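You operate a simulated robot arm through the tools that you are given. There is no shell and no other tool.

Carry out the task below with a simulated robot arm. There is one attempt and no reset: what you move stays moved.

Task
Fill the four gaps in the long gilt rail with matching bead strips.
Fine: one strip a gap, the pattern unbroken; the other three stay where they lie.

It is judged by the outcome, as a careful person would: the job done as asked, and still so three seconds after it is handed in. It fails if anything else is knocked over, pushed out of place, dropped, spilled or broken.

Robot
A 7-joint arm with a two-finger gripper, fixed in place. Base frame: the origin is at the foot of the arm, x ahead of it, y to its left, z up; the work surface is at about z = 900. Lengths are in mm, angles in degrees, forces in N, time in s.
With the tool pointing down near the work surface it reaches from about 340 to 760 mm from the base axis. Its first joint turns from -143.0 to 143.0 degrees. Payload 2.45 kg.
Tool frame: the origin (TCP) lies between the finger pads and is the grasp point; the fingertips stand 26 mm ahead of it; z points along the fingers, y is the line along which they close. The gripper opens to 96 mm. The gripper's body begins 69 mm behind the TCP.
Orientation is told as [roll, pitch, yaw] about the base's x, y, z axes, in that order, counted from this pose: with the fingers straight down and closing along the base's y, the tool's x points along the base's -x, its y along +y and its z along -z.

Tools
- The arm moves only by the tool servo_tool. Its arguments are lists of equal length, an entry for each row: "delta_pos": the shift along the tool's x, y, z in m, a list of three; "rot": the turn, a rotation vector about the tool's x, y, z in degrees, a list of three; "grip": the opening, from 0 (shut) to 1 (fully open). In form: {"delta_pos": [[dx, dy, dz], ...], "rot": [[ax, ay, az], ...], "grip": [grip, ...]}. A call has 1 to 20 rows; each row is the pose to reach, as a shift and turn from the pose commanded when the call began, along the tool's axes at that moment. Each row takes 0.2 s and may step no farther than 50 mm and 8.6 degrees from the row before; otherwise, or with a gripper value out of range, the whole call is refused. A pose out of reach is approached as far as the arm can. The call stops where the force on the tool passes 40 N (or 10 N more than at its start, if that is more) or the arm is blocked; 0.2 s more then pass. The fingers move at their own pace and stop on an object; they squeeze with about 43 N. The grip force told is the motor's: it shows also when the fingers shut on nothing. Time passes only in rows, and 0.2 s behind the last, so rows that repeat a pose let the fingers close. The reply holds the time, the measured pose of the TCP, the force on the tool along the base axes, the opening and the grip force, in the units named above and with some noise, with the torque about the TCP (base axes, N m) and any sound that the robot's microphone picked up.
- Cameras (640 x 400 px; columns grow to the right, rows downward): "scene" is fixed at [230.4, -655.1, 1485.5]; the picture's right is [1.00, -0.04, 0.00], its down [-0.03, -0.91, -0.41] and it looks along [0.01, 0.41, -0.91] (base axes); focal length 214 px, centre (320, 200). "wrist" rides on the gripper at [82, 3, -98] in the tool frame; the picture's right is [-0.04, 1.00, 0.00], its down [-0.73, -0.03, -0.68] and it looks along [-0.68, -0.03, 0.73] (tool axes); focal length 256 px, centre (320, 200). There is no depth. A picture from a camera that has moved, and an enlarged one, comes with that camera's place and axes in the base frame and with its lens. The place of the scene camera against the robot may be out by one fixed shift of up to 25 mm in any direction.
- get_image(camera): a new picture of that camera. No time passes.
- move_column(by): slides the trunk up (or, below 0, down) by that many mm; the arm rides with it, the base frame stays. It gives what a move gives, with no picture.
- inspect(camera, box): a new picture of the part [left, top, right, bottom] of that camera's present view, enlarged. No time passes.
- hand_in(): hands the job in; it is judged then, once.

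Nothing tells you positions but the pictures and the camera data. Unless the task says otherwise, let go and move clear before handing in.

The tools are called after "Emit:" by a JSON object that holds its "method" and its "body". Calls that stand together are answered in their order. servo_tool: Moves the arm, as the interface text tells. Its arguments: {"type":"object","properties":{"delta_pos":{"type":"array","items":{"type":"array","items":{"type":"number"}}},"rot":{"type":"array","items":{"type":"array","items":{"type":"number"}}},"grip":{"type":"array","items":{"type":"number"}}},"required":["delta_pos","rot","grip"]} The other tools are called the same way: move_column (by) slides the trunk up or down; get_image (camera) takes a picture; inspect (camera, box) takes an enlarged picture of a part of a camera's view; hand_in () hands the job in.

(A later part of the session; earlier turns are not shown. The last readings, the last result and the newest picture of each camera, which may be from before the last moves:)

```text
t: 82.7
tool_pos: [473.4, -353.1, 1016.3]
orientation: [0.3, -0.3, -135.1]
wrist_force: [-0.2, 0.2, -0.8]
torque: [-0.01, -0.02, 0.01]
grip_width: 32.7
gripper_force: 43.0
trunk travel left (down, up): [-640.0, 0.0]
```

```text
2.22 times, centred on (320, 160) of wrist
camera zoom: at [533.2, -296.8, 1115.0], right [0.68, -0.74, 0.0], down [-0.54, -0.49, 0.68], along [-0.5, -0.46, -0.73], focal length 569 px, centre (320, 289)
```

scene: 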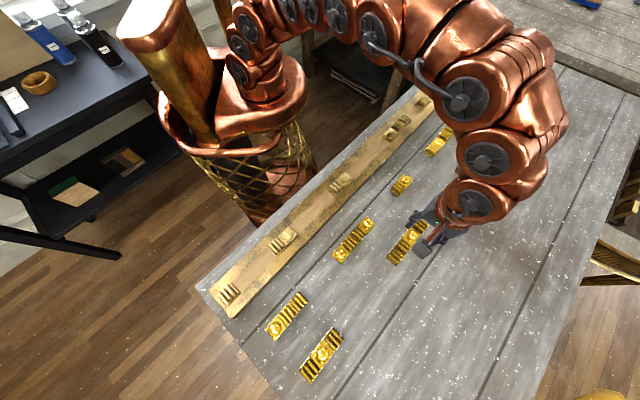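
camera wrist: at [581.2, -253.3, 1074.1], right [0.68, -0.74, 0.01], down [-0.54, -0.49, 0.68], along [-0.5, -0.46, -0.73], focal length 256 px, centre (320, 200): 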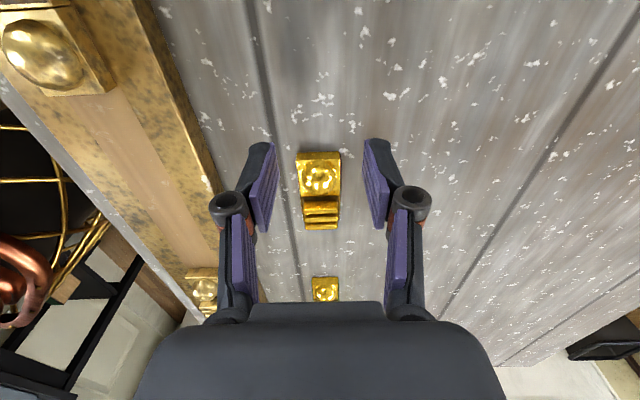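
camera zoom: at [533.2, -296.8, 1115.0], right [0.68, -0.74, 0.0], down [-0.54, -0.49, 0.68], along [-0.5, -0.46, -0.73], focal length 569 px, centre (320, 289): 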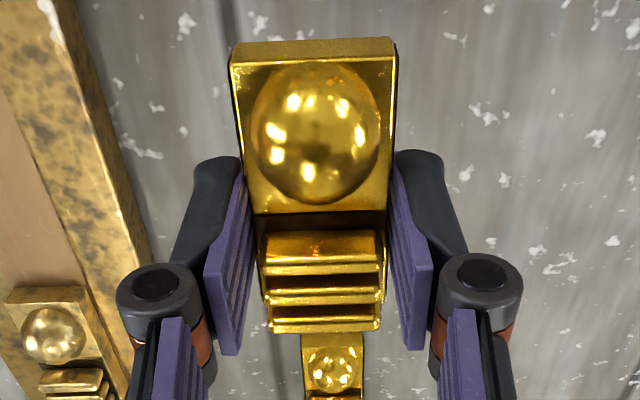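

Emit:
{"method": "servo_tool", "body": {"delta_pos": [[0.0229, -0.012, 0], [0.0457, -0.0239, 0], [0.0685, -0.0358, 0], [0.0914, -0.0477, 0], [0.1142, -0.0596, 0], [0.1371, -0.0716, 0], [0.1599, -0.0835, 0], [0.1828, -0.0954, 0], [0.2056, -0.1073, 0], [0.2285, -0.1193, 0], [0.2513, -0.1312, 0]], "rot": [[0, 0, -8.2], [0, 0, -16.4], [0, 0, -24.6], [0, 0, -32.8], [0, 0, -41], [0, 0, -49.2], [0, 0, -57.4], [0, 0, -65.6], [0, 0, -73.8], [0, 0, -82], [0, 0, -90]], "grip": [0.2, 0.2, 0.2, 0.2, 0.2, 0.2, 0.2, 0.2, 0.2, 0.2, 0.2]}}

Emit:
{"method": "servo_tool", "body": {"delta_pos": [[0, 0, 0], [0, 0, 0], [0, 0, 0], [0, 0, 0], [0, 0, 0], [0, 0, 0], [0, 0, 0], [0, 0, 0], [0, 0, 0], [0, 0, 0], [0, 0, 0], [0, 0, 0.015], [0, 0, 0.025], [0, 0, 0.025]], "rot": [[0, 0, -8.2], [0, 0, -16.4], [0, 0, -24.6], [0, 0, -32.8], [0, 0, -41], [0, 0, -49.2], [0, 0, -57.4], [0, 0, -65.6], [0, 0, -73.8], [0, 0, -82], [0, 0, -90], [0, 0, -90], [0, 0, -90], [0, 0, -90]], "grip": [0.2, 0.2, 0.2, 0.2, 0.2, 0.2, 0.2, 0.2, 0.2, 0.2, 0.2, 0.2, 0.2, 0.2]}}

Emit:
{"method": "get_image", "body": {"camera": "wrist"}}

Emit:
{"method": "inspect", "body": {"camera": "wrist", "box": [260, 0, 380, 90]}}

Emit:
{"method": "inspect", "body": {"camera": "wrist", "box": [260, 130, 380, 250]}}

Emit:
{"method": "get_image", "body": {"camera": "scene"}}

```text
t: 85.1
tool_pos: [556.5, -83.7, 1017.4]
orientation: [-0.1, -0.2, -44.9]
wrist_force: [0.1, -0.4, -0.4]
torque: [0.03, -0.03, 0.04]
grip_width: 32.8
gripper_force: 42.6
trunk travel left (down, up): [-640.0, 0.0]
```

```text
t: 88.1
tool_pos: [557.2, -82.9, 991.8]
orientation: [-0.3, 0.1, 44.9]
wrist_force: [-0.6, -1.1, -0.8]
torque: [0.02, 0.01, -0.02]
grip_width: 33.0
gripper_force: 42.8
trunk travel left (down, up): [-640.0, 0.0]
```

```text
taken
camera wrist: at [497.9, -137.5, 1089.8], right [-0.68, 0.74, -0.01], down [0.54, 0.5, 0.68], along [0.5, 0.46, -0.74], focal length 256 px, centre (320, 200)
```

wrist: 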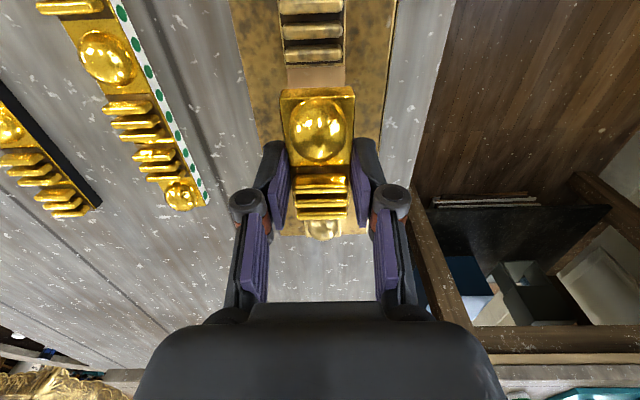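

```text
4.44 times, centred on (320, 45) of wrist
camera zoom: at [497.9, -137.5, 1089.8], right [-0.68, 0.74, -0.01], down [0.54, 0.5, 0.68], along [0.5, 0.46, -0.74], focal length 1138 px, centre (320, 889)
```

zoom: 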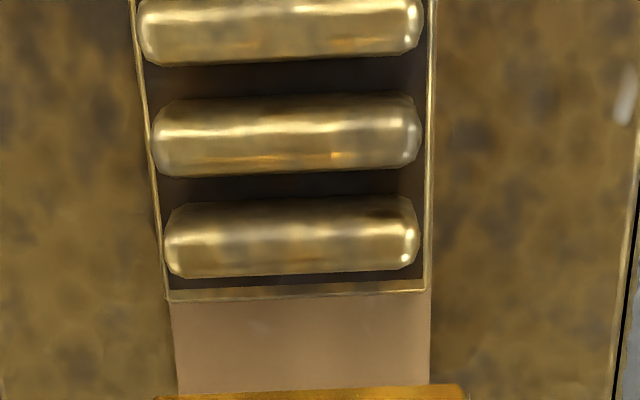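

```text
3.33 times, centred on (320, 190) of wrist
camera zoom: at [497.9, -137.5, 1089.8], right [-0.68, 0.74, -0.01], down [0.54, 0.5, 0.68], along [0.5, 0.46, -0.74], focal length 853 px, centre (320, 233)
```

zoom: 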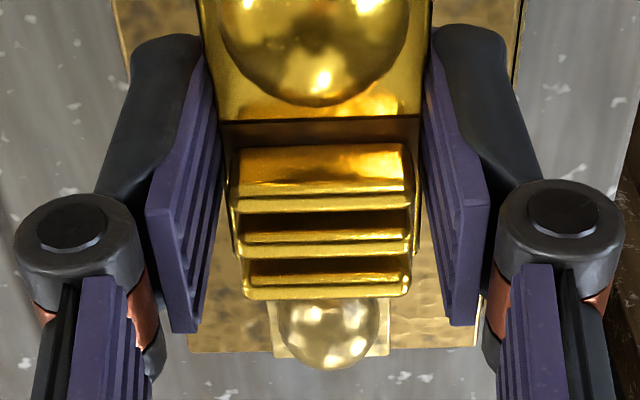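

```text
taken
```

scene: 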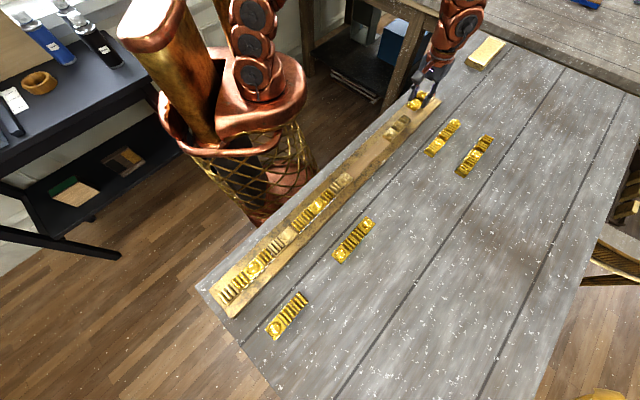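

Orientation is right (bead towards tile 4). Fine correction: 1.6 mm forward and 1.6 mm sideways, then I'll lower partway and check.

Emit:
{"method": "servo_tool", "body": {"delta_pos": [[-0.0016, -0.0016, 0], [-0.0016, -0.0016, 0.01], [-0.0016, -0.0016, 0.02], [-0.0016, -0.0016, 0.02]], "rot": [[0, 0, 0], [0, 0, 0], [0, 0, 0], [0, 0, 0]], "grip": [0.2, 0.2, 0.2, 0.2]}}

Emit:
{"method": "inspect", "body": {"camera": "wrist", "box": [260, 20, 380, 110]}}

Emit:
{"method": "inspect", "body": {"camera": "scene", "box": [390, 85, 440, 135]}}

Emit:
{"method": "inspect", "body": {"camera": "wrist", "box": [260, 150, 380, 250]}}

```text
t: 89.1
tool_pos: [558.5, -82.9, 972.1]
orientation: [-0.3, 0.3, 44.9]
wrist_force: [0.0, 0.2, -1.0]
torque: [-0.04, 0.0, 0.0]
grip_width: 32.9
gripper_force: 43.3
trunk travel left (down, up): [-640.0, 0.0]
```

```text
4.44 times, centred on (320, 65) of wrist
camera zoom: at [499.4, -137.5, 1070.0], right [-0.68, 0.74, 0.0], down [0.54, 0.5, 0.68], along [0.5, 0.46, -0.74], focal length 1138 px, centre (320, 800)
```

zoom: 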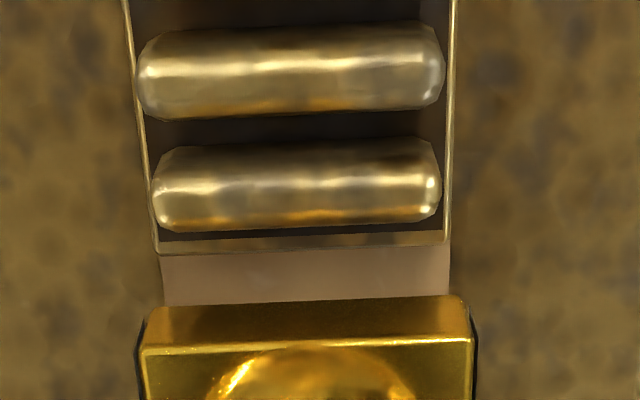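

```text
8.00 times, centred on (415, 110) of scene
camera zoom: at [230.4, -655.1, 1485.5], right [1.0, -0.04, 0.0], down [-0.03, -0.91, -0.41], along [0.01, 0.41, -0.91], focal length 1716 px, centre (-440, 920)
```

zoom: 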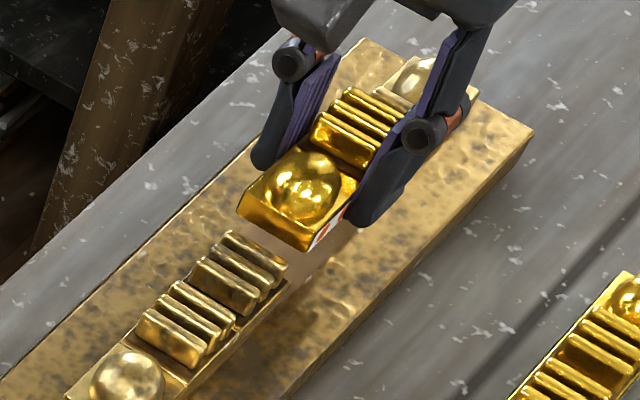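

```text
4.00 times, centred on (320, 200) of wrist
camera zoom: at [499.4, -137.5, 1070.0], right [-0.68, 0.74, 0.0], down [0.54, 0.5, 0.68], along [0.5, 0.46, -0.74], focal length 1024 px, centre (320, 200)
```

zoom: 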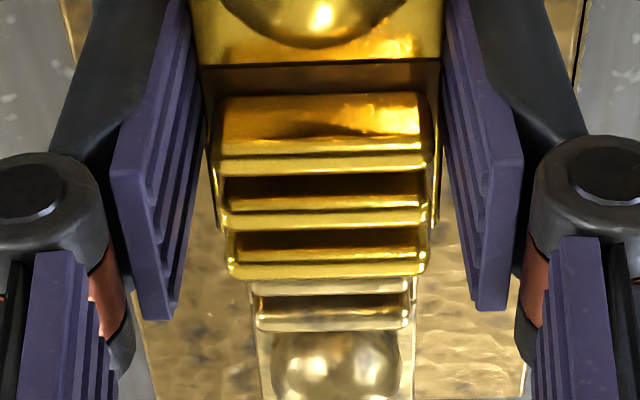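

Emit:
{"method": "servo_tool", "body": {"delta_pos": [[-0.0005, -0.0008, 0.006], [-0.0005, -0.0008, 0.012], [-0.0005, -0.0008, 0.018], [-0.0005, -0.0008, 0.018]], "rot": [[0, 0, 0], [0, 0, 0], [0, 0, 0], [0, 0, 0]], "grip": [0.2, 0.2, 0.2, 0.2]}}

Emit:
{"method": "inspect", "body": {"camera": "wrist", "box": [260, 20, 380, 110]}}

Emit:
{"method": "inspect", "body": {"camera": "scene", "box": [390, 85, 440, 135]}}

Emit:
{"method": "inspect", "body": {"camera": "wrist", "box": [260, 150, 380, 250]}}

```text
t: 90.1
tool_pos: [559.6, -83.6, 953.5]
orientation: [-0.4, 0.2, 44.8]
wrist_force: [0.7, -0.1, -0.6]
torque: [0.0, 0.0, 0.02]
grip_width: 32.9
gripper_force: 43.5
trunk travel left (down, up): [-640.0, 0.0]
```

```text
4.44 times, centred on (320, 65) of wrist
camera zoom: at [500.9, -137.9, 1051.5], right [-0.68, 0.74, -0.01], down [0.54, 0.5, 0.68], along [0.5, 0.46, -0.74], focal length 1138 px, centre (320, 800)
```

zoom: 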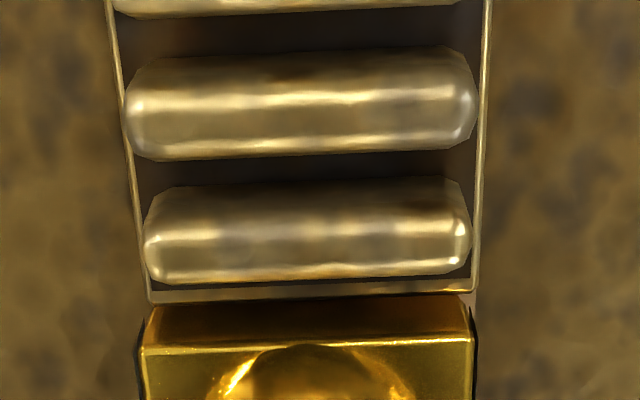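

```text
8.00 times, centred on (415, 110) of scene
camera zoom: at [230.4, -655.1, 1485.5], right [1.0, -0.04, 0.0], down [-0.03, -0.91, -0.41], along [0.01, 0.41, -0.91], focal length 1716 px, centre (-440, 920)
```

zoom: 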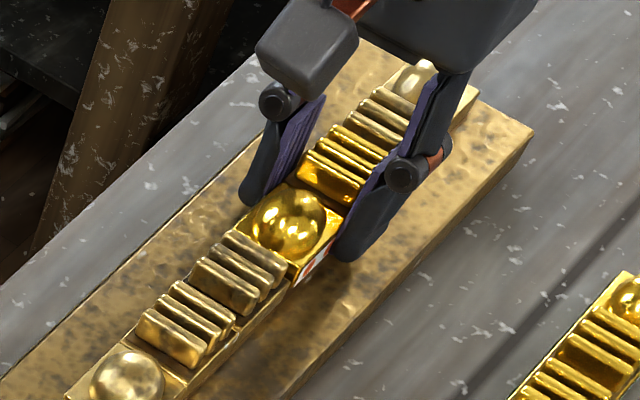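

```text
4.00 times, centred on (320, 200) of wrist
camera zoom: at [500.9, -137.9, 1051.5], right [-0.68, 0.74, -0.01], down [0.54, 0.5, 0.68], along [0.5, 0.46, -0.74], focal length 1024 px, centre (320, 200)
```

zoom: 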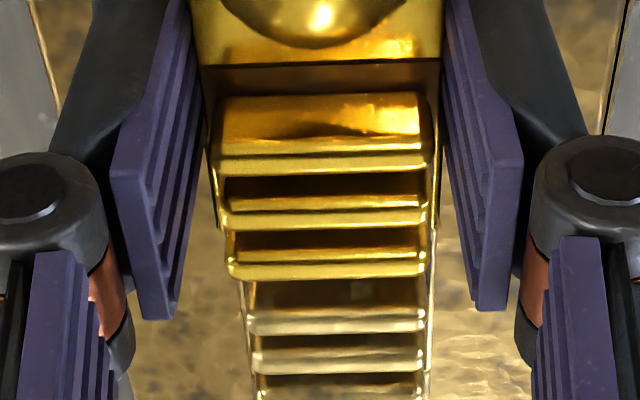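

In the gap with no contact. Lowering the last 7 mm.

Emit:
{"method": "servo_tool", "body": {"delta_pos": [[0, 0, 0.003], [0, 0, 0.0055], [0, 0, 0.007], [0, 0, 0.008]], "rot": [[0, 0, 0], [0, 0, 0], [0, 0, 0], [0, 0, 0]], "grip": [0.2, 0.2, 0.2, 0.2]}}

```text
t: 91.1
tool_pos: [560.5, -83.8, 946.1]
orientation: [-0.3, 0.0, 44.9]
wrist_force: [-2.3, 1.7, 26.3]
torque: [0.52, -0.16, 0.03]
grip_width: 33.0
gripper_force: 43.4
trunk travel left (down, up): [-640.0, 0.0]
```

Emit:
{"method": "servo_tool", "body": {"delta_pos": [[0, 0, -0.0015], [0, 0, -0.0015], [0, 0, -0.0015], [0, 0, -0.0015], [0, 0, -0.02], [0, 0, -0.05], [0.03, 0, -0.06], [0.03, 0, -0.06]], "rot": [[0, 0, 0], [0, 0, 0], [0, 0, 0], [0, 0, 0], [0, 0, 0], [0, 0, 0], [0, 0, 0], [0, 0, 0]], "grip": [0.2, 0.35, 0.5, 0.5, 0.5, 0.5, 0.5, 0.5]}}

Emit:
{"method": "inspect", "body": {"camera": "wrist", "box": [240, 0, 400, 240]}}

Emit:
{"method": "inspect", "body": {"camera": "scene", "box": [385, 85, 445, 145]}}

Emit:
{"method": "inspect", "body": {"camera": "scene", "box": [415, 105, 505, 195]}}

```text
t: 92.9
tool_pos: [539.3, -105.2, 1005.3]
orientation: [-0.3, 0.3, 45.0]
wrist_force: [-0.6, 0.8, 0.0]
torque: [0.01, 0.02, 0.0]
grip_width: 48.1
gripper_force: 0.0
trunk travel left (down, up): [-640.0, 0.0]
```

```text
1.67 times, centred on (320, 120) of wrist
camera zoom: at [479.4, -158.8, 1104.2], right [-0.68, 0.74, -0.01], down [0.54, 0.5, 0.68], along [0.5, 0.46, -0.74], focal length 427 px, centre (320, 333)
```

zoom: 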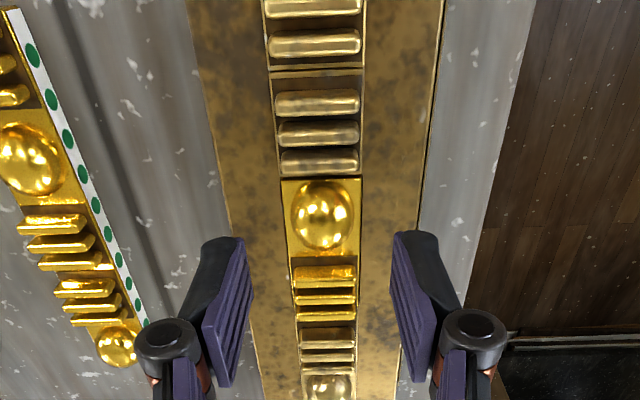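

```text
6.67 times, centred on (415, 115) of scene
camera zoom: at [230.4, -655.1, 1485.5], right [1.0, -0.04, 0.0], down [-0.03, -0.91, -0.41], along [0.01, 0.41, -0.91], focal length 1430 px, centre (-313, 767)
```

zoom: 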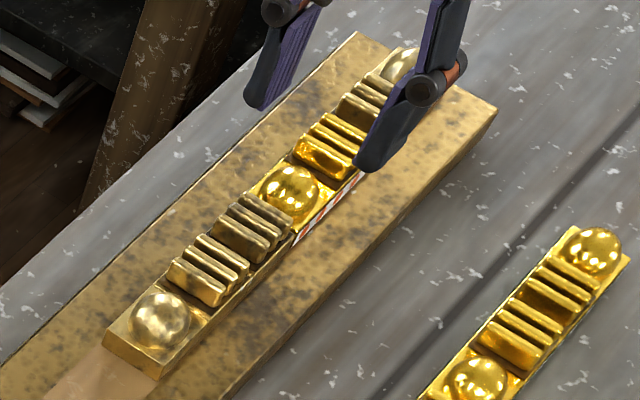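

```text
4.44 times, centred on (460, 150) of scene
camera zoom: at [230.4, -655.1, 1485.5], right [1.0, -0.04, 0.0], down [-0.03, -0.91, -0.41], along [0.01, 0.41, -0.91], focal length 953 px, centre (-302, 422)
```

zoom: 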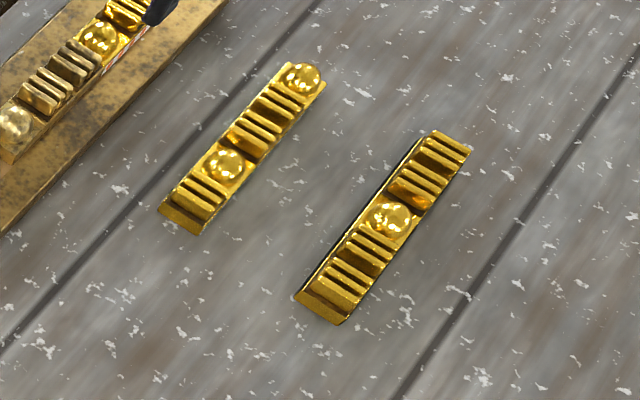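

Gap 4 is filled, with the pattern continuous. The last one is the 5‑unit R R o R R strip, the outermost one near (745,-258), also at the edge of reach; I'll go and look at it.

Emit:
{"method": "servo_tool", "body": {"delta_pos": [[0.003, -0.04, 0], [0.006, -0.08, 0], [0.009, -0.12, 0], [0.012, -0.16, 0], [0.0149, -0.2, 0.015], [0.0149, -0.2193, 0.03], [0.0149, -0.2193, 0.03]], "rot": [[0, 0, 0], [0, 0, 0], [0, 0, 0], [0, 0, 0], [0, 0, 0], [0, 0, 0], [0, 0, 0]], "grip": [0.5, 0.5, 0.5, 0.5, 0.5, 0.5, 0.5]}}

Emit:
{"method": "get_image", "body": {"camera": "wrist"}}

Emit:
{"method": "inspect", "body": {"camera": "wrist", "box": [200, 0, 340, 210]}}

```text
t: 94.5
tool_pos: [682.8, -271.4, 976.8]
orientation: [-0.2, 0.1, 45.0]
wrist_force: [0.1, -0.4, 0.3]
torque: [0.02, -0.01, -0.01]
grip_width: 48.0
gripper_force: 0.0
trunk travel left (down, up): [-640.0, 0.0]
```

```text
taken
camera wrist: at [624.3, -325.0, 1074.9], right [-0.68, 0.74, 0.0], down [0.54, 0.5, 0.68], along [0.5, 0.46, -0.74], focal length 256 px, centre (320, 200)
```

wrist: 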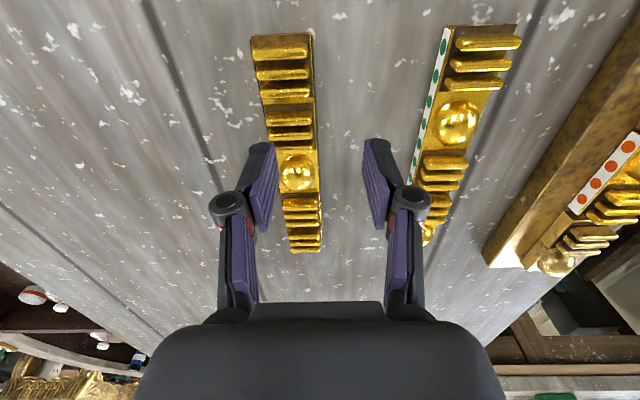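

```text
1.90 times, centred on (270, 105) of wrist
camera zoom: at [624.3, -325.0, 1074.9], right [-0.68, 0.74, 0.0], down [0.54, 0.5, 0.68], along [0.5, 0.46, -0.74], focal length 488 px, centre (415, 381)
```

zoom: 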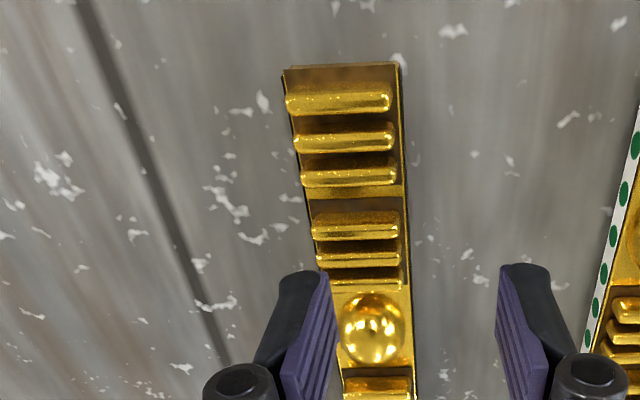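

Emit:
{"method": "servo_tool", "body": {"delta_pos": [[-0.005, -0.01, 0.013], [-0.0107, -0.0202, 0.025], [-0.0107, -0.0202, 0.025]], "rot": [[0, 0, 0], [0, 0, 0], [0, 0, 0]], "grip": [0.5, 0.5, 0.5]}}

Emit:
{"method": "get_image", "body": {"camera": "wrist"}}

```text
t: 95.3
tool_pos: [706.8, -278.6, 952.3]
orientation: [-0.2, 0.1, 44.9]
wrist_force: [0.6, -1.4, 0.0]
torque: [0.01, 0.01, 0.0]
grip_width: 48.2
gripper_force: 0.0
trunk travel left (down, up): [-640.0, 0.0]
```

```text
taken
camera wrist: at [646.2, -331.9, 1050.0], right [-0.68, 0.74, -0.01], down [0.54, 0.5, 0.68], along [0.5, 0.46, -0.74], focal length 256 px, centre (320, 200)
```

wrist: 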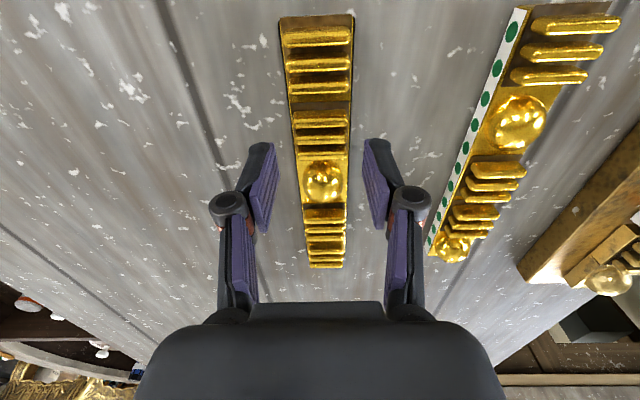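

Emit:
{"method": "servo_tool", "body": {"delta_pos": [[0, 0, 0.012], [0, 0, 0.0245], [0, 0, 0.0245], [0, 0, 0.0245], [0, 0, 0.0245], [0, 0, 0.0245], [0, 0, 0.0245]], "rot": [[0, 0, 0], [0, 0, 0], [0, 0, 0], [0, 0, 0], [0, 0, 0], [0, 0, 0], [0, 0, 0]], "grip": [0.5, 0.5, 0.4, 0.3, 0.2, 0.2, 0.2]}}

Emit:
{"method": "inspect", "body": {"camera": "wrist", "box": [260, 0, 380, 90]}}

```text
t: 96.9
tool_pos: [704.8, -277.9, 926.7]
orientation: [-0.3, 0.3, 44.8]
wrist_force: [-0.7, -0.2, 0.6]
torque: [-0.02, 0.03, 0.02]
grip_width: 33.2
gripper_force: 43.2
trunk travel left (down, up): [-640.0, 0.0]
```

```text
4.44 times, centred on (320, 45) of wrist
camera zoom: at [645.8, -332.0, 1025.3], right [-0.68, 0.74, 0.0], down [0.54, 0.5, 0.68], along [0.5, 0.46, -0.74], focal length 1138 px, centre (320, 889)
```

zoom: 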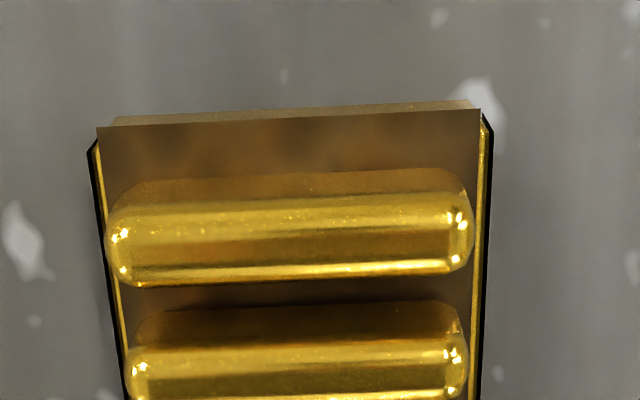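

Emit:
{"method": "servo_tool", "body": {"delta_pos": [[0, 0, -0.01], [0.015, 0.015, -0.03], [0.035, 0.035, -0.06], [0.06, 0.06, -0.073], [0.09, 0.09, -0.073], [0.12, 0.12, -0.073], [0.15, 0.15, -0.073], [0.18, 0.18, -0.073], [0.21, 0.21, -0.073], [0.2415, 0.2392, -0.073], [0.2415, 0.2392, -0.065], [0.2415, 0.2392, -0.065]], "rot": [[0, 0, 0], [0, 0, 0], [0, 0, 0], [0, 0, 0], [0, 0, 0], [0, 0, 0], [0, 0, 0], [0, 0, 0], [0, 0, 0], [0, 0, 0], [0, 0, 0], [0, 0, 0]], "grip": [0.2, 0.2, 0.2, 0.2, 0.2, 0.2, 0.2, 0.2, 0.2, 0.2, 0.2, 0.2]}}

Emit:
{"method": "get_image", "body": {"camera": "wrist"}}

Emit:
{"method": "inspect", "body": {"camera": "wrist", "box": [260, 0, 380, 90]}}

Emit:
{"method": "inspect", "body": {"camera": "scene", "box": [330, 90, 430, 200]}}

Emit:
{"method": "inspect", "body": {"camera": "scene", "box": [380, 105, 410, 135]}}

Emit:
{"method": "inspect", "body": {"camera": "scene", "box": [335, 160, 365, 190]}}

```text
t: 99.5
tool_pos: [365.3, -277.9, 991.7]
orientation: [-0.3, 0.2, 45.0]
wrist_force: [0.4, -0.5, -0.6]
torque: [-0.03, 0.04, 0.0]
grip_width: 33.1
gripper_force: 43.0
trunk travel left (down, up): [-640.0, 0.0]
```

```text
taken
camera wrist: at [305.1, -332.1, 1090.1], right [-0.68, 0.74, 0.0], down [0.54, 0.5, 0.68], along [0.5, 0.46, -0.74], focal length 256 px, centre (320, 200)
```

wrist: 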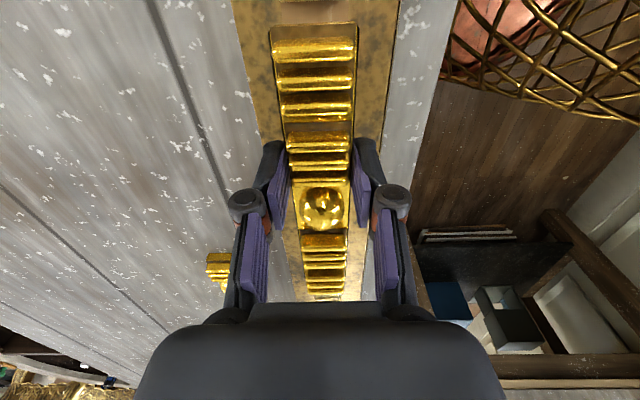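

```text
4.44 times, centred on (320, 45) of wrist
camera zoom: at [305.1, -332.1, 1090.1], right [-0.68, 0.74, 0.0], down [0.54, 0.5, 0.68], along [0.5, 0.46, -0.74], focal length 1138 px, centre (320, 889)
```

zoom: 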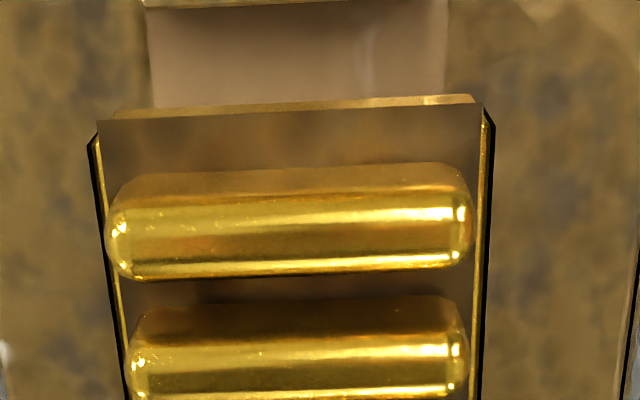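

```text
3.64 times, centred on (380, 145) of scene
camera zoom: at [230.4, -655.1, 1485.5], right [1.0, -0.04, 0.0], down [-0.03, -0.91, -0.41], along [0.01, 0.41, -0.91], focal length 780 px, centre (102, 400)
```

zoom: 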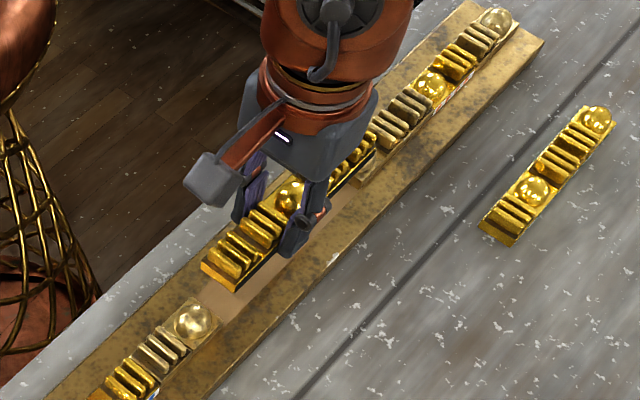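

```text
13.33 times, centred on (395, 120) of scene
camera zoom: at [230.4, -655.1, 1485.5], right [1.0, -0.04, 0.0], down [-0.03, -0.91, -0.41], along [0.01, 0.41, -0.91], focal length 2860 px, centre (-680, 1267)
```

zoom: 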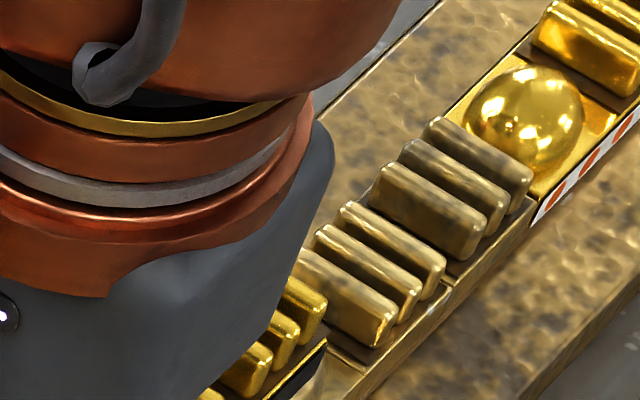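

```text
13.33 times, centred on (350, 175) of scene
camera zoom: at [230.4, -655.1, 1485.5], right [1.0, -0.04, 0.0], down [-0.03, -0.91, -0.41], along [0.01, 0.41, -0.91], focal length 2860 px, centre (-80, 533)
```

zoom: 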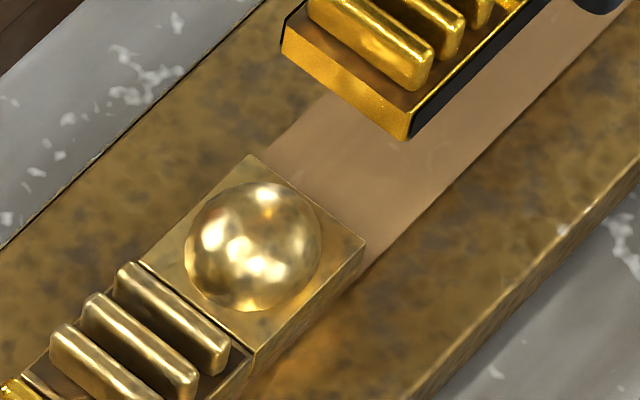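

Emit:
{"method": "servo_tool", "body": {"delta_pos": [[0.0005, -0.0004, 0.01], [0.0005, -0.0004, 0.018], [0.0005, -0.0004, 0.018]], "rot": [[0, 0, 0], [0, 0, 0], [0, 0, 0]], "grip": [0.2, 0.2, 0.2]}}

Emit:
{"method": "inspect", "body": {"camera": "wrist", "box": [260, 0, 380, 90]}}

Emit:
{"method": "inspect", "body": {"camera": "wrist", "box": [270, 210, 380, 310]}}

Emit:
{"method": "inspect", "body": {"camera": "scene", "box": [375, 110, 405, 140]}}

Emit:
{"method": "inspect", "body": {"camera": "scene", "box": [335, 160, 365, 190]}}

```text
t: 100.3
tool_pos: [365.7, -278.0, 973.8]
orientation: [-0.3, 0.1, 44.9]
wrist_force: [-0.3, 0.2, -0.9]
torque: [-0.01, 0.04, -0.03]
grip_width: 33.3
gripper_force: 43.5
trunk travel left (down, up): [-640.0, 0.0]
```

```text
4.44 times, centred on (320, 45) of wrist
camera zoom: at [305.6, -333.3, 1072.3], right [-0.68, 0.74, 0.0], down [0.54, 0.5, 0.68], along [0.5, 0.46, -0.74], focal length 1138 px, centre (320, 889)
```

zoom: 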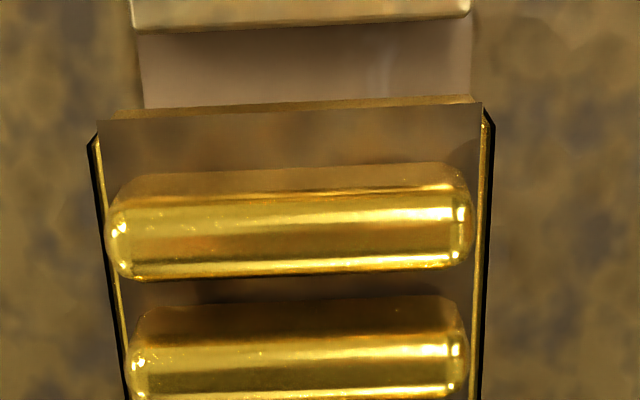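

```text
4.00 times, centred on (325, 260) of wrist
camera zoom: at [305.6, -333.3, 1072.3], right [-0.68, 0.74, 0.0], down [0.54, 0.5, 0.68], along [0.5, 0.46, -0.74], focal length 1024 px, centre (300, -40)
```

zoom: 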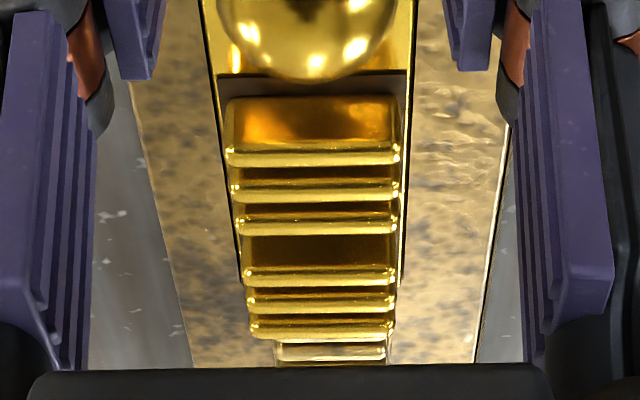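

```text
13.33 times, centred on (390, 125) of scene
camera zoom: at [230.4, -655.1, 1485.5], right [1.0, -0.04, 0.0], down [-0.03, -0.91, -0.41], along [0.01, 0.41, -0.91], focal length 2860 px, centre (-613, 1200)
```

zoom: 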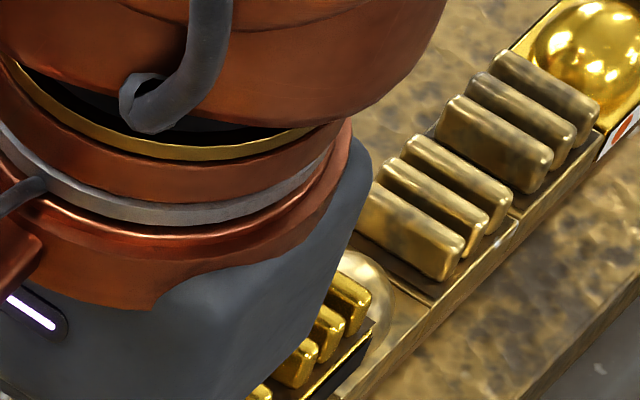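

```text
13.33 times, centred on (350, 175) of scene
camera zoom: at [230.4, -655.1, 1485.5], right [1.0, -0.04, 0.0], down [-0.03, -0.91, -0.41], along [0.01, 0.41, -0.91], focal length 2860 px, centre (-80, 533)
```

zoom: 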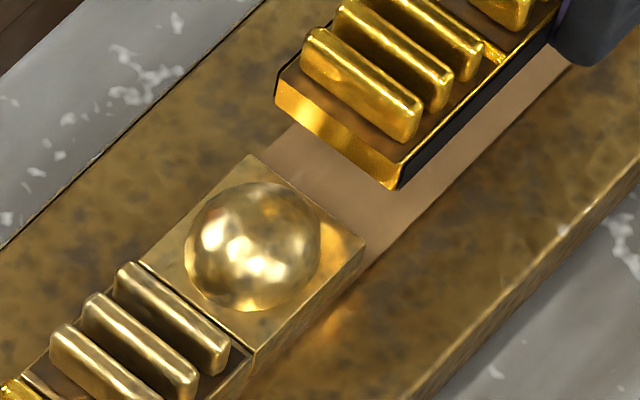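

Emit:
{"method": "servo_tool", "body": {"delta_pos": [[0.0012, 0.0008, 0], [0.0012, 0.0008, 0.006], [0.0012, 0.0008, 0.012], [0.0012, 0.0008, 0.018], [0.0012, 0.0008, 0.018]], "rot": [[0, 0, 0], [0, 0, 0], [0, 0, 0], [0, 0, 0], [0, 0, 0]], "grip": [0.2, 0.2, 0.2, 0.2, 0.2]}}

Emit:
{"method": "inspect", "body": {"camera": "wrist", "box": [260, 0, 380, 90]}}

Emit:
{"method": "inspect", "body": {"camera": "scene", "box": [370, 110, 410, 150]}}

Emit:
{"method": "inspect", "body": {"camera": "scene", "box": [335, 160, 365, 190]}}

```text
t: 101.5
tool_pos: [364.3, -278.8, 956.4]
orientation: [-0.3, 0.1, 45.0]
wrist_force: [0.6, 0.3, -0.4]
torque: [-0.03, 0.04, 0.0]
grip_width: 33.1
gripper_force: 42.5
trunk travel left (down, up): [-640.0, 0.0]
```

```text
4.44 times, centred on (320, 45) of wrist
camera zoom: at [304.8, -333.9, 1054.2], right [-0.68, 0.74, -0.01], down [0.54, 0.5, 0.68], along [0.5, 0.46, -0.74], focal length 1138 px, centre (320, 889)
```

zoom: 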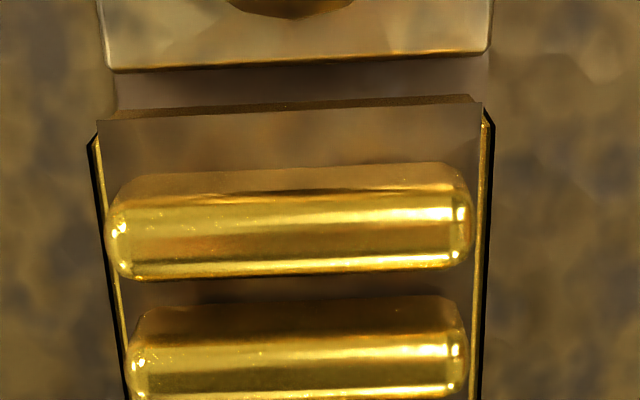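

```text
10.00 times, centred on (390, 130) of scene
camera zoom: at [230.4, -655.1, 1485.5], right [1.0, -0.04, 0.0], down [-0.03, -0.91, -0.41], along [0.01, 0.41, -0.91], focal length 2145 px, centre (-380, 900)
```

zoom: 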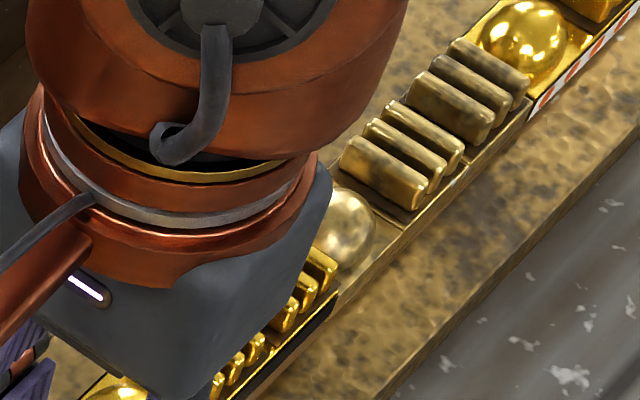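

```text
13.33 times, centred on (350, 175) of scene
camera zoom: at [230.4, -655.1, 1485.5], right [1.0, -0.04, 0.0], down [-0.03, -0.91, -0.41], along [0.01, 0.41, -0.91], focal length 2860 px, centre (-80, 533)
```

zoom: 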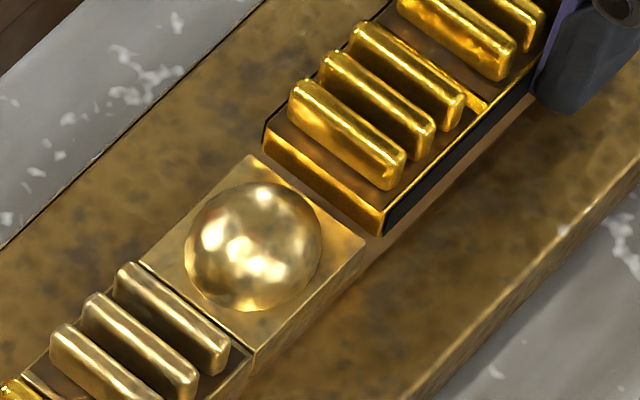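

Near clearance is about 3 mm and the sides line up. Lowering to the rail.

Emit:
{"method": "servo_tool", "body": {"delta_pos": [[0, 0, 0.003], [0, 0, 0.006], [0, 0, 0.0075], [0, 0, 0.0075]], "rot": [[0, 0, 0], [0, 0, 0], [0, 0, 0], [0, 0, 0]], "grip": [0.2, 0.2, 0.2, 0.2]}}

```text
t: 102.5
tool_pos: [364.6, -280.7, 948.4]
orientation: [-0.3, 0.2, 44.8]
wrist_force: [0.2, -0.7, -1.7]
torque: [-0.02, 0.06, -0.01]
grip_width: 33.2
gripper_force: 42.8
trunk travel left (down, up): [-640.0, 0.0]
```

Emit:
{"method": "servo_tool", "body": {"delta_pos": [[0, 0, 0.001], [0, 0, 0.002], [0, 0, 0.002]], "rot": [[0, 0, 0], [0, 0, 0], [0, 0, 0]], "grip": [0.2, 0.2, 0.2]}}

Emit:
{"method": "inspect", "body": {"camera": "scene", "box": [370, 110, 410, 150]}}

Emit:
{"method": "inspect", "body": {"camera": "scene", "box": [335, 160, 365, 190]}}

```text
t: 103.3
tool_pos: [364.3, -279.9, 946.8]
orientation: [-0.3, 0.2, 44.9]
wrist_force: [-0.2, 0.5, 10.3]
torque: [0.64, -0.52, -0.02]
grip_width: 33.1
gripper_force: 43.2
trunk travel left (down, up): [-640.0, 0.0]
```

```text
10.00 times, centred on (390, 130) of scene
camera zoom: at [230.4, -655.1, 1485.5], right [1.0, -0.04, 0.0], down [-0.03, -0.91, -0.41], along [0.01, 0.41, -0.91], focal length 2145 px, centre (-380, 900)
```

zoom: 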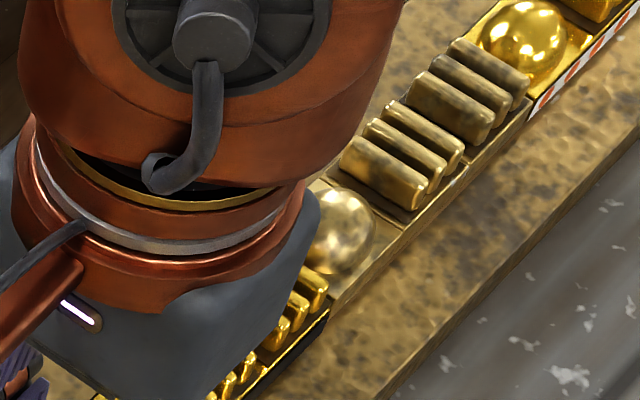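

```text
13.33 times, centred on (350, 175) of scene
camera zoom: at [230.4, -655.1, 1485.5], right [1.0, -0.04, 0.0], down [-0.03, -0.91, -0.41], along [0.01, 0.41, -0.91], focal length 2860 px, centre (-80, 533)
```

zoom: 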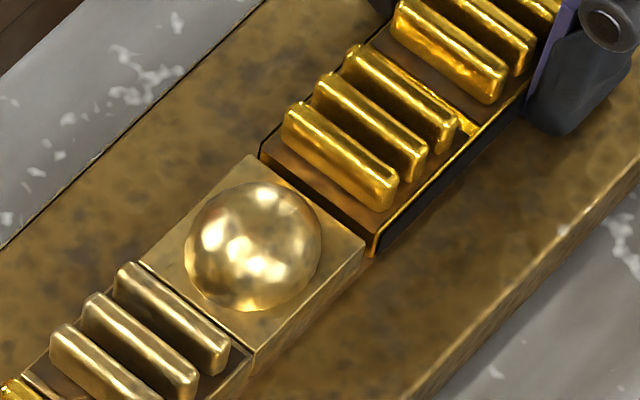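

Emit:
{"method": "servo_tool", "body": {"delta_pos": [[0, 0, 0.0003], [0, 0, 0], [0, 0, 0], [0, 0, 0], [0, 0, -0.02], [0, 0, -0.055], [0.04, 0, -0.06], [0.08, 0, -0.08], [0.08, 0, -0.08]], "rot": [[0, 0, 0], [0, 0, 0], [0, 0, 0], [0, 0, 0], [0, 0, 0], [0, 0, 0], [0, 0, 0], [0, 0, 0], [0, 0, 0]], "grip": [0.2, 0.35, 0.5, 0.5, 0.5, 0.5, 0.5, 0.5, 0.5]}}

Emit:
{"method": "get_image", "body": {"camera": "wrist"}}

Emit:
{"method": "get_image", "body": {"camera": "scene"}}

Emit:
{"method": "inspect", "body": {"camera": "scene", "box": [330, 80, 450, 200]}}

```text
t: 105.3
tool_pos: [306.9, -335.6, 1025.4]
orientation: [-0.2, 0.2, 45.0]
wrist_force: [0.0, 0.7, -0.8]
torque: [0.03, -0.01, 0.01]
grip_width: 47.9
gripper_force: 0.1
trunk travel left (down, up): [-640.0, 0.0]
```

```text
taken
camera wrist: at [247.4, -389.4, 1124.4], right [-0.68, 0.74, 0.0], down [0.54, 0.5, 0.68], along [0.5, 0.46, -0.74], focal length 256 px, centre (320, 200)
```

wrist: 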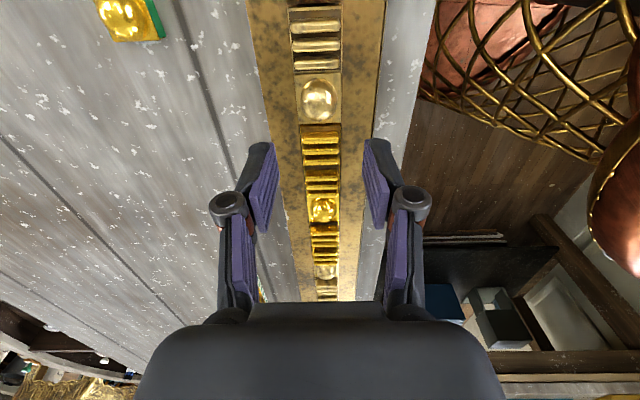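

```text
taken
```

scene: 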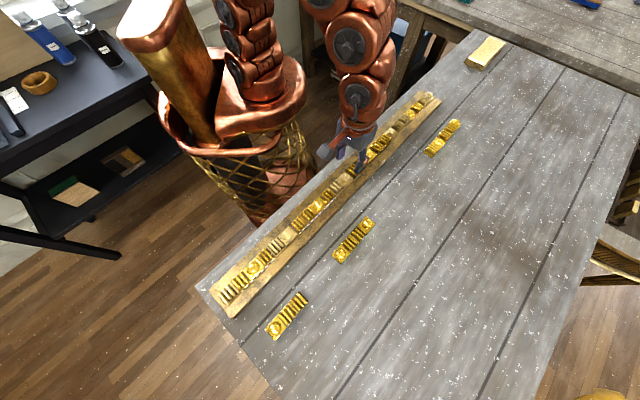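

```text
3.33 times, centred on (390, 140) of scene
camera zoom: at [230.4, -655.1, 1485.5], right [1.0, -0.04, 0.0], down [-0.03, -0.91, -0.41], along [0.01, 0.41, -0.91], focal length 715 px, centre (87, 400)
```

zoom: 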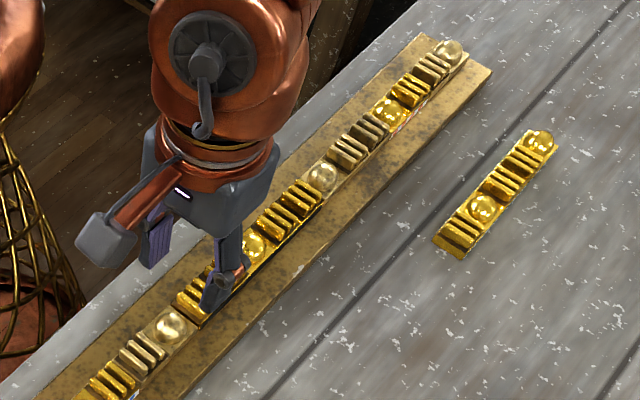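

All four gaps are filled. I'll raise the arm clear and do a final check of every joint and the three strips left out.

Emit:
{"method": "servo_tool", "body": {"delta_pos": [[0, 0, -0.045], [0, 0, -0.09], [0, 0, -0.13], [0, -0.04, -0.15], [0, -0.08, -0.15], [0, -0.12, -0.15], [0, -0.15, -0.15], [0, -0.15, -0.15]], "rot": [[0, 0, 0], [0, 0, 0], [0, 0, 0], [0, 0, 0], [0, 0, 0], [0, 0, 0], [0, 0, 0], [0, 0, 0]], "grip": [0.5, 0.5, 0.5, 0.5, 0.5, 0.5, 0.5, 0.5]}}

Emit:
{"method": "get_image", "body": {"camera": "wrist"}}

Emit:
{"method": "inspect", "body": {"camera": "wrist", "box": [330, 0, 470, 200]}}

Emit:
{"method": "inspect", "body": {"camera": "scene", "box": [200, 210, 310, 320]}}

Emit:
{"method": "inspect", "body": {"camera": "scene", "box": [270, 150, 370, 250]}}

Emit:
{"method": "inspect", "body": {"camera": "scene", "box": [350, 80, 450, 180]}}

```text
t: 107.1
tool_pos: [412.6, -441.3, 1176.4]
orientation: [-0.2, 0.1, 45.0]
wrist_force: [0.4, -0.2, 0.0]
torque: [-0.04, 0.0, 0.01]
grip_width: 47.9
gripper_force: 0.1
trunk travel left (down, up): [-640.0, 0.0]
```

```text
taken
camera wrist: at [353.3, -495.6, 1275.1], right [-0.68, 0.74, 0.0], down [0.54, 0.5, 0.68], along [0.5, 0.46, -0.74], focal length 256 px, centre (320, 200)
```

wrist: 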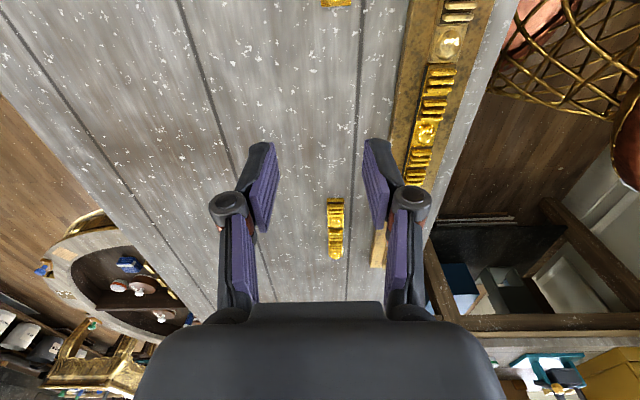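

```text
2.00 times, centred on (400, 100) of wrist
camera zoom: at [353.3, -495.6, 1275.1], right [-0.68, 0.74, 0.0], down [0.54, 0.5, 0.68], along [0.5, 0.46, -0.74], focal length 512 px, centre (160, 400)
```

zoom: 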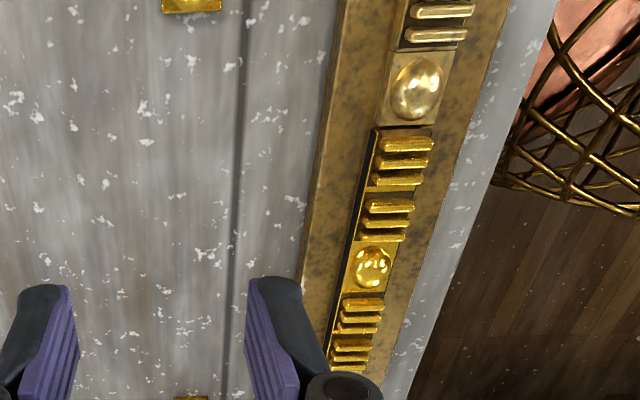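

```text
3.64 times, centred on (255, 265) of scene
camera zoom: at [230.4, -655.1, 1485.5], right [1.0, -0.04, 0.0], down [-0.03, -0.91, -0.41], along [0.01, 0.41, -0.91], focal length 780 px, centre (556, -36)
```

zoom: 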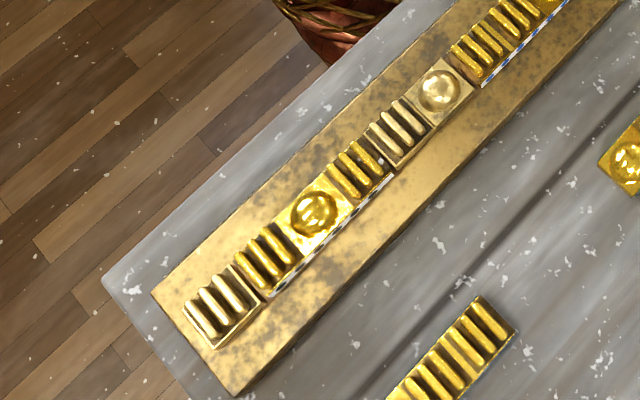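

```text
4.00 times, centred on (320, 200) of scene
camera zoom: at [230.4, -655.1, 1485.5], right [1.0, -0.04, 0.0], down [-0.03, -0.91, -0.41], along [0.01, 0.41, -0.91], focal length 858 px, centre (320, 200)
```

zoom: 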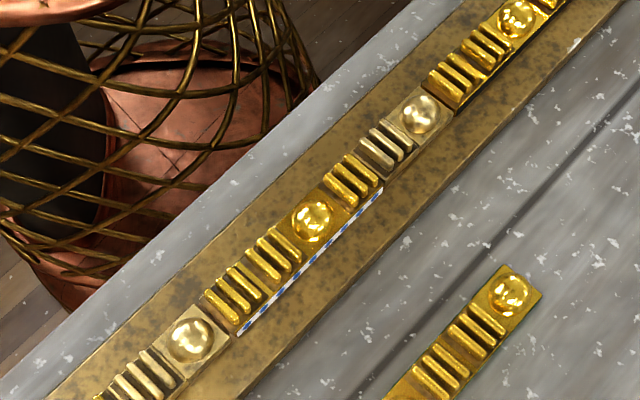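

```text
4.00 times, centred on (400, 130) of scene
camera zoom: at [230.4, -655.1, 1485.5], right [1.0, -0.04, 0.0], down [-0.03, -0.91, -0.41], along [0.01, 0.41, -0.91], focal length 858 px, centre (0, 480)
```

zoom: 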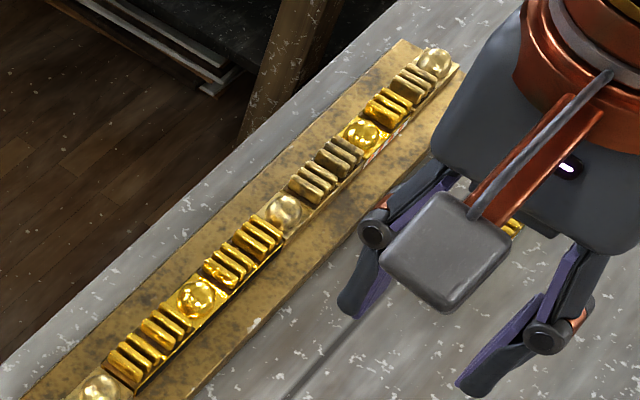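

Emit:
{"method": "inspect", "body": {"camera": "scene", "box": [290, 185, 340, 235]}}

Emit:
{"method": "inspect", "body": {"camera": "scene", "box": [280, 210, 310, 240]}}

Emit:
{"method": "inspect", "body": {"camera": "scene", "box": [330, 175, 360, 205]}}

Emit:
{"method": "inspect", "body": {"camera": "scene", "box": [220, 260, 260, 300]}}

```text
8.00 times, centred on (315, 210) of scene
camera zoom: at [230.4, -655.1, 1485.5], right [1.0, -0.04, 0.0], down [-0.03, -0.91, -0.41], along [0.01, 0.41, -0.91], focal length 1716 px, centre (360, 120)
```

zoom: 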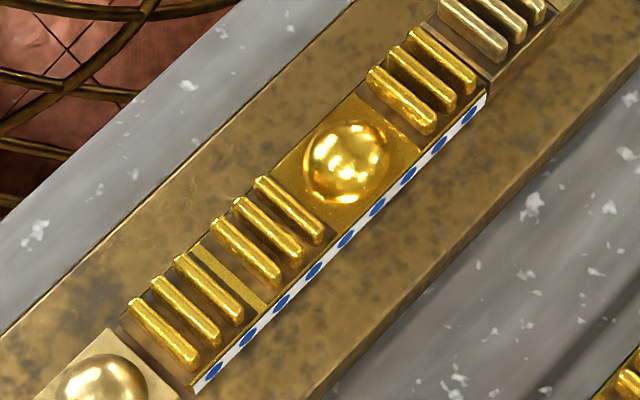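

```text
13.33 times, centred on (295, 225) of scene
camera zoom: at [230.4, -655.1, 1485.5], right [1.0, -0.04, 0.0], down [-0.03, -0.91, -0.41], along [0.01, 0.41, -0.91], focal length 2860 px, centre (653, -133)
```

zoom: 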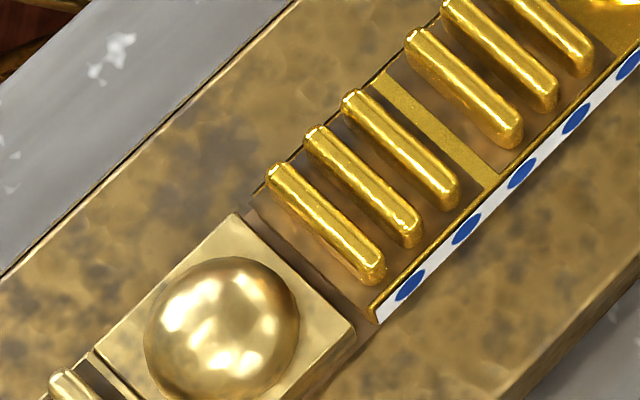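

```text
13.33 times, centred on (345, 190) of scene
camera zoom: at [230.4, -655.1, 1485.5], right [1.0, -0.04, 0.0], down [-0.03, -0.91, -0.41], along [0.01, 0.41, -0.91], focal length 2860 px, centre (-13, 333)
```

zoom: 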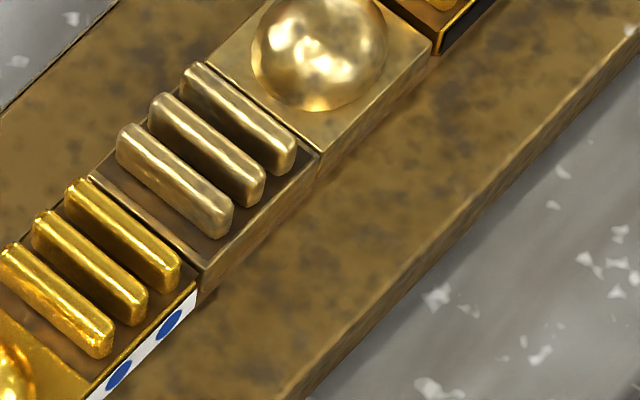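

```text
10.00 times, centred on (240, 280) of scene
camera zoom: at [230.4, -655.1, 1485.5], right [1.0, -0.04, 0.0], down [-0.03, -0.91, -0.41], along [0.01, 0.41, -0.91], focal length 2145 px, centre (1120, -600)
```

zoom: 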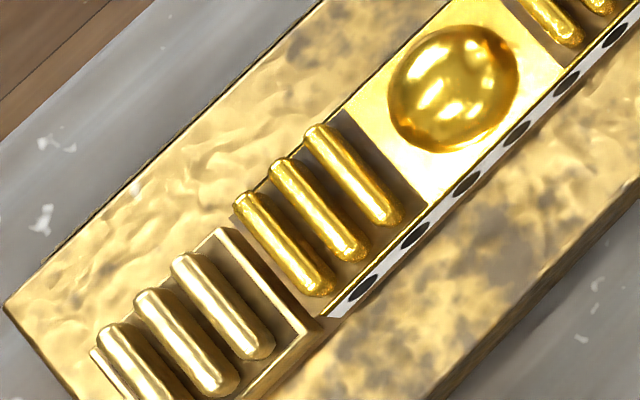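

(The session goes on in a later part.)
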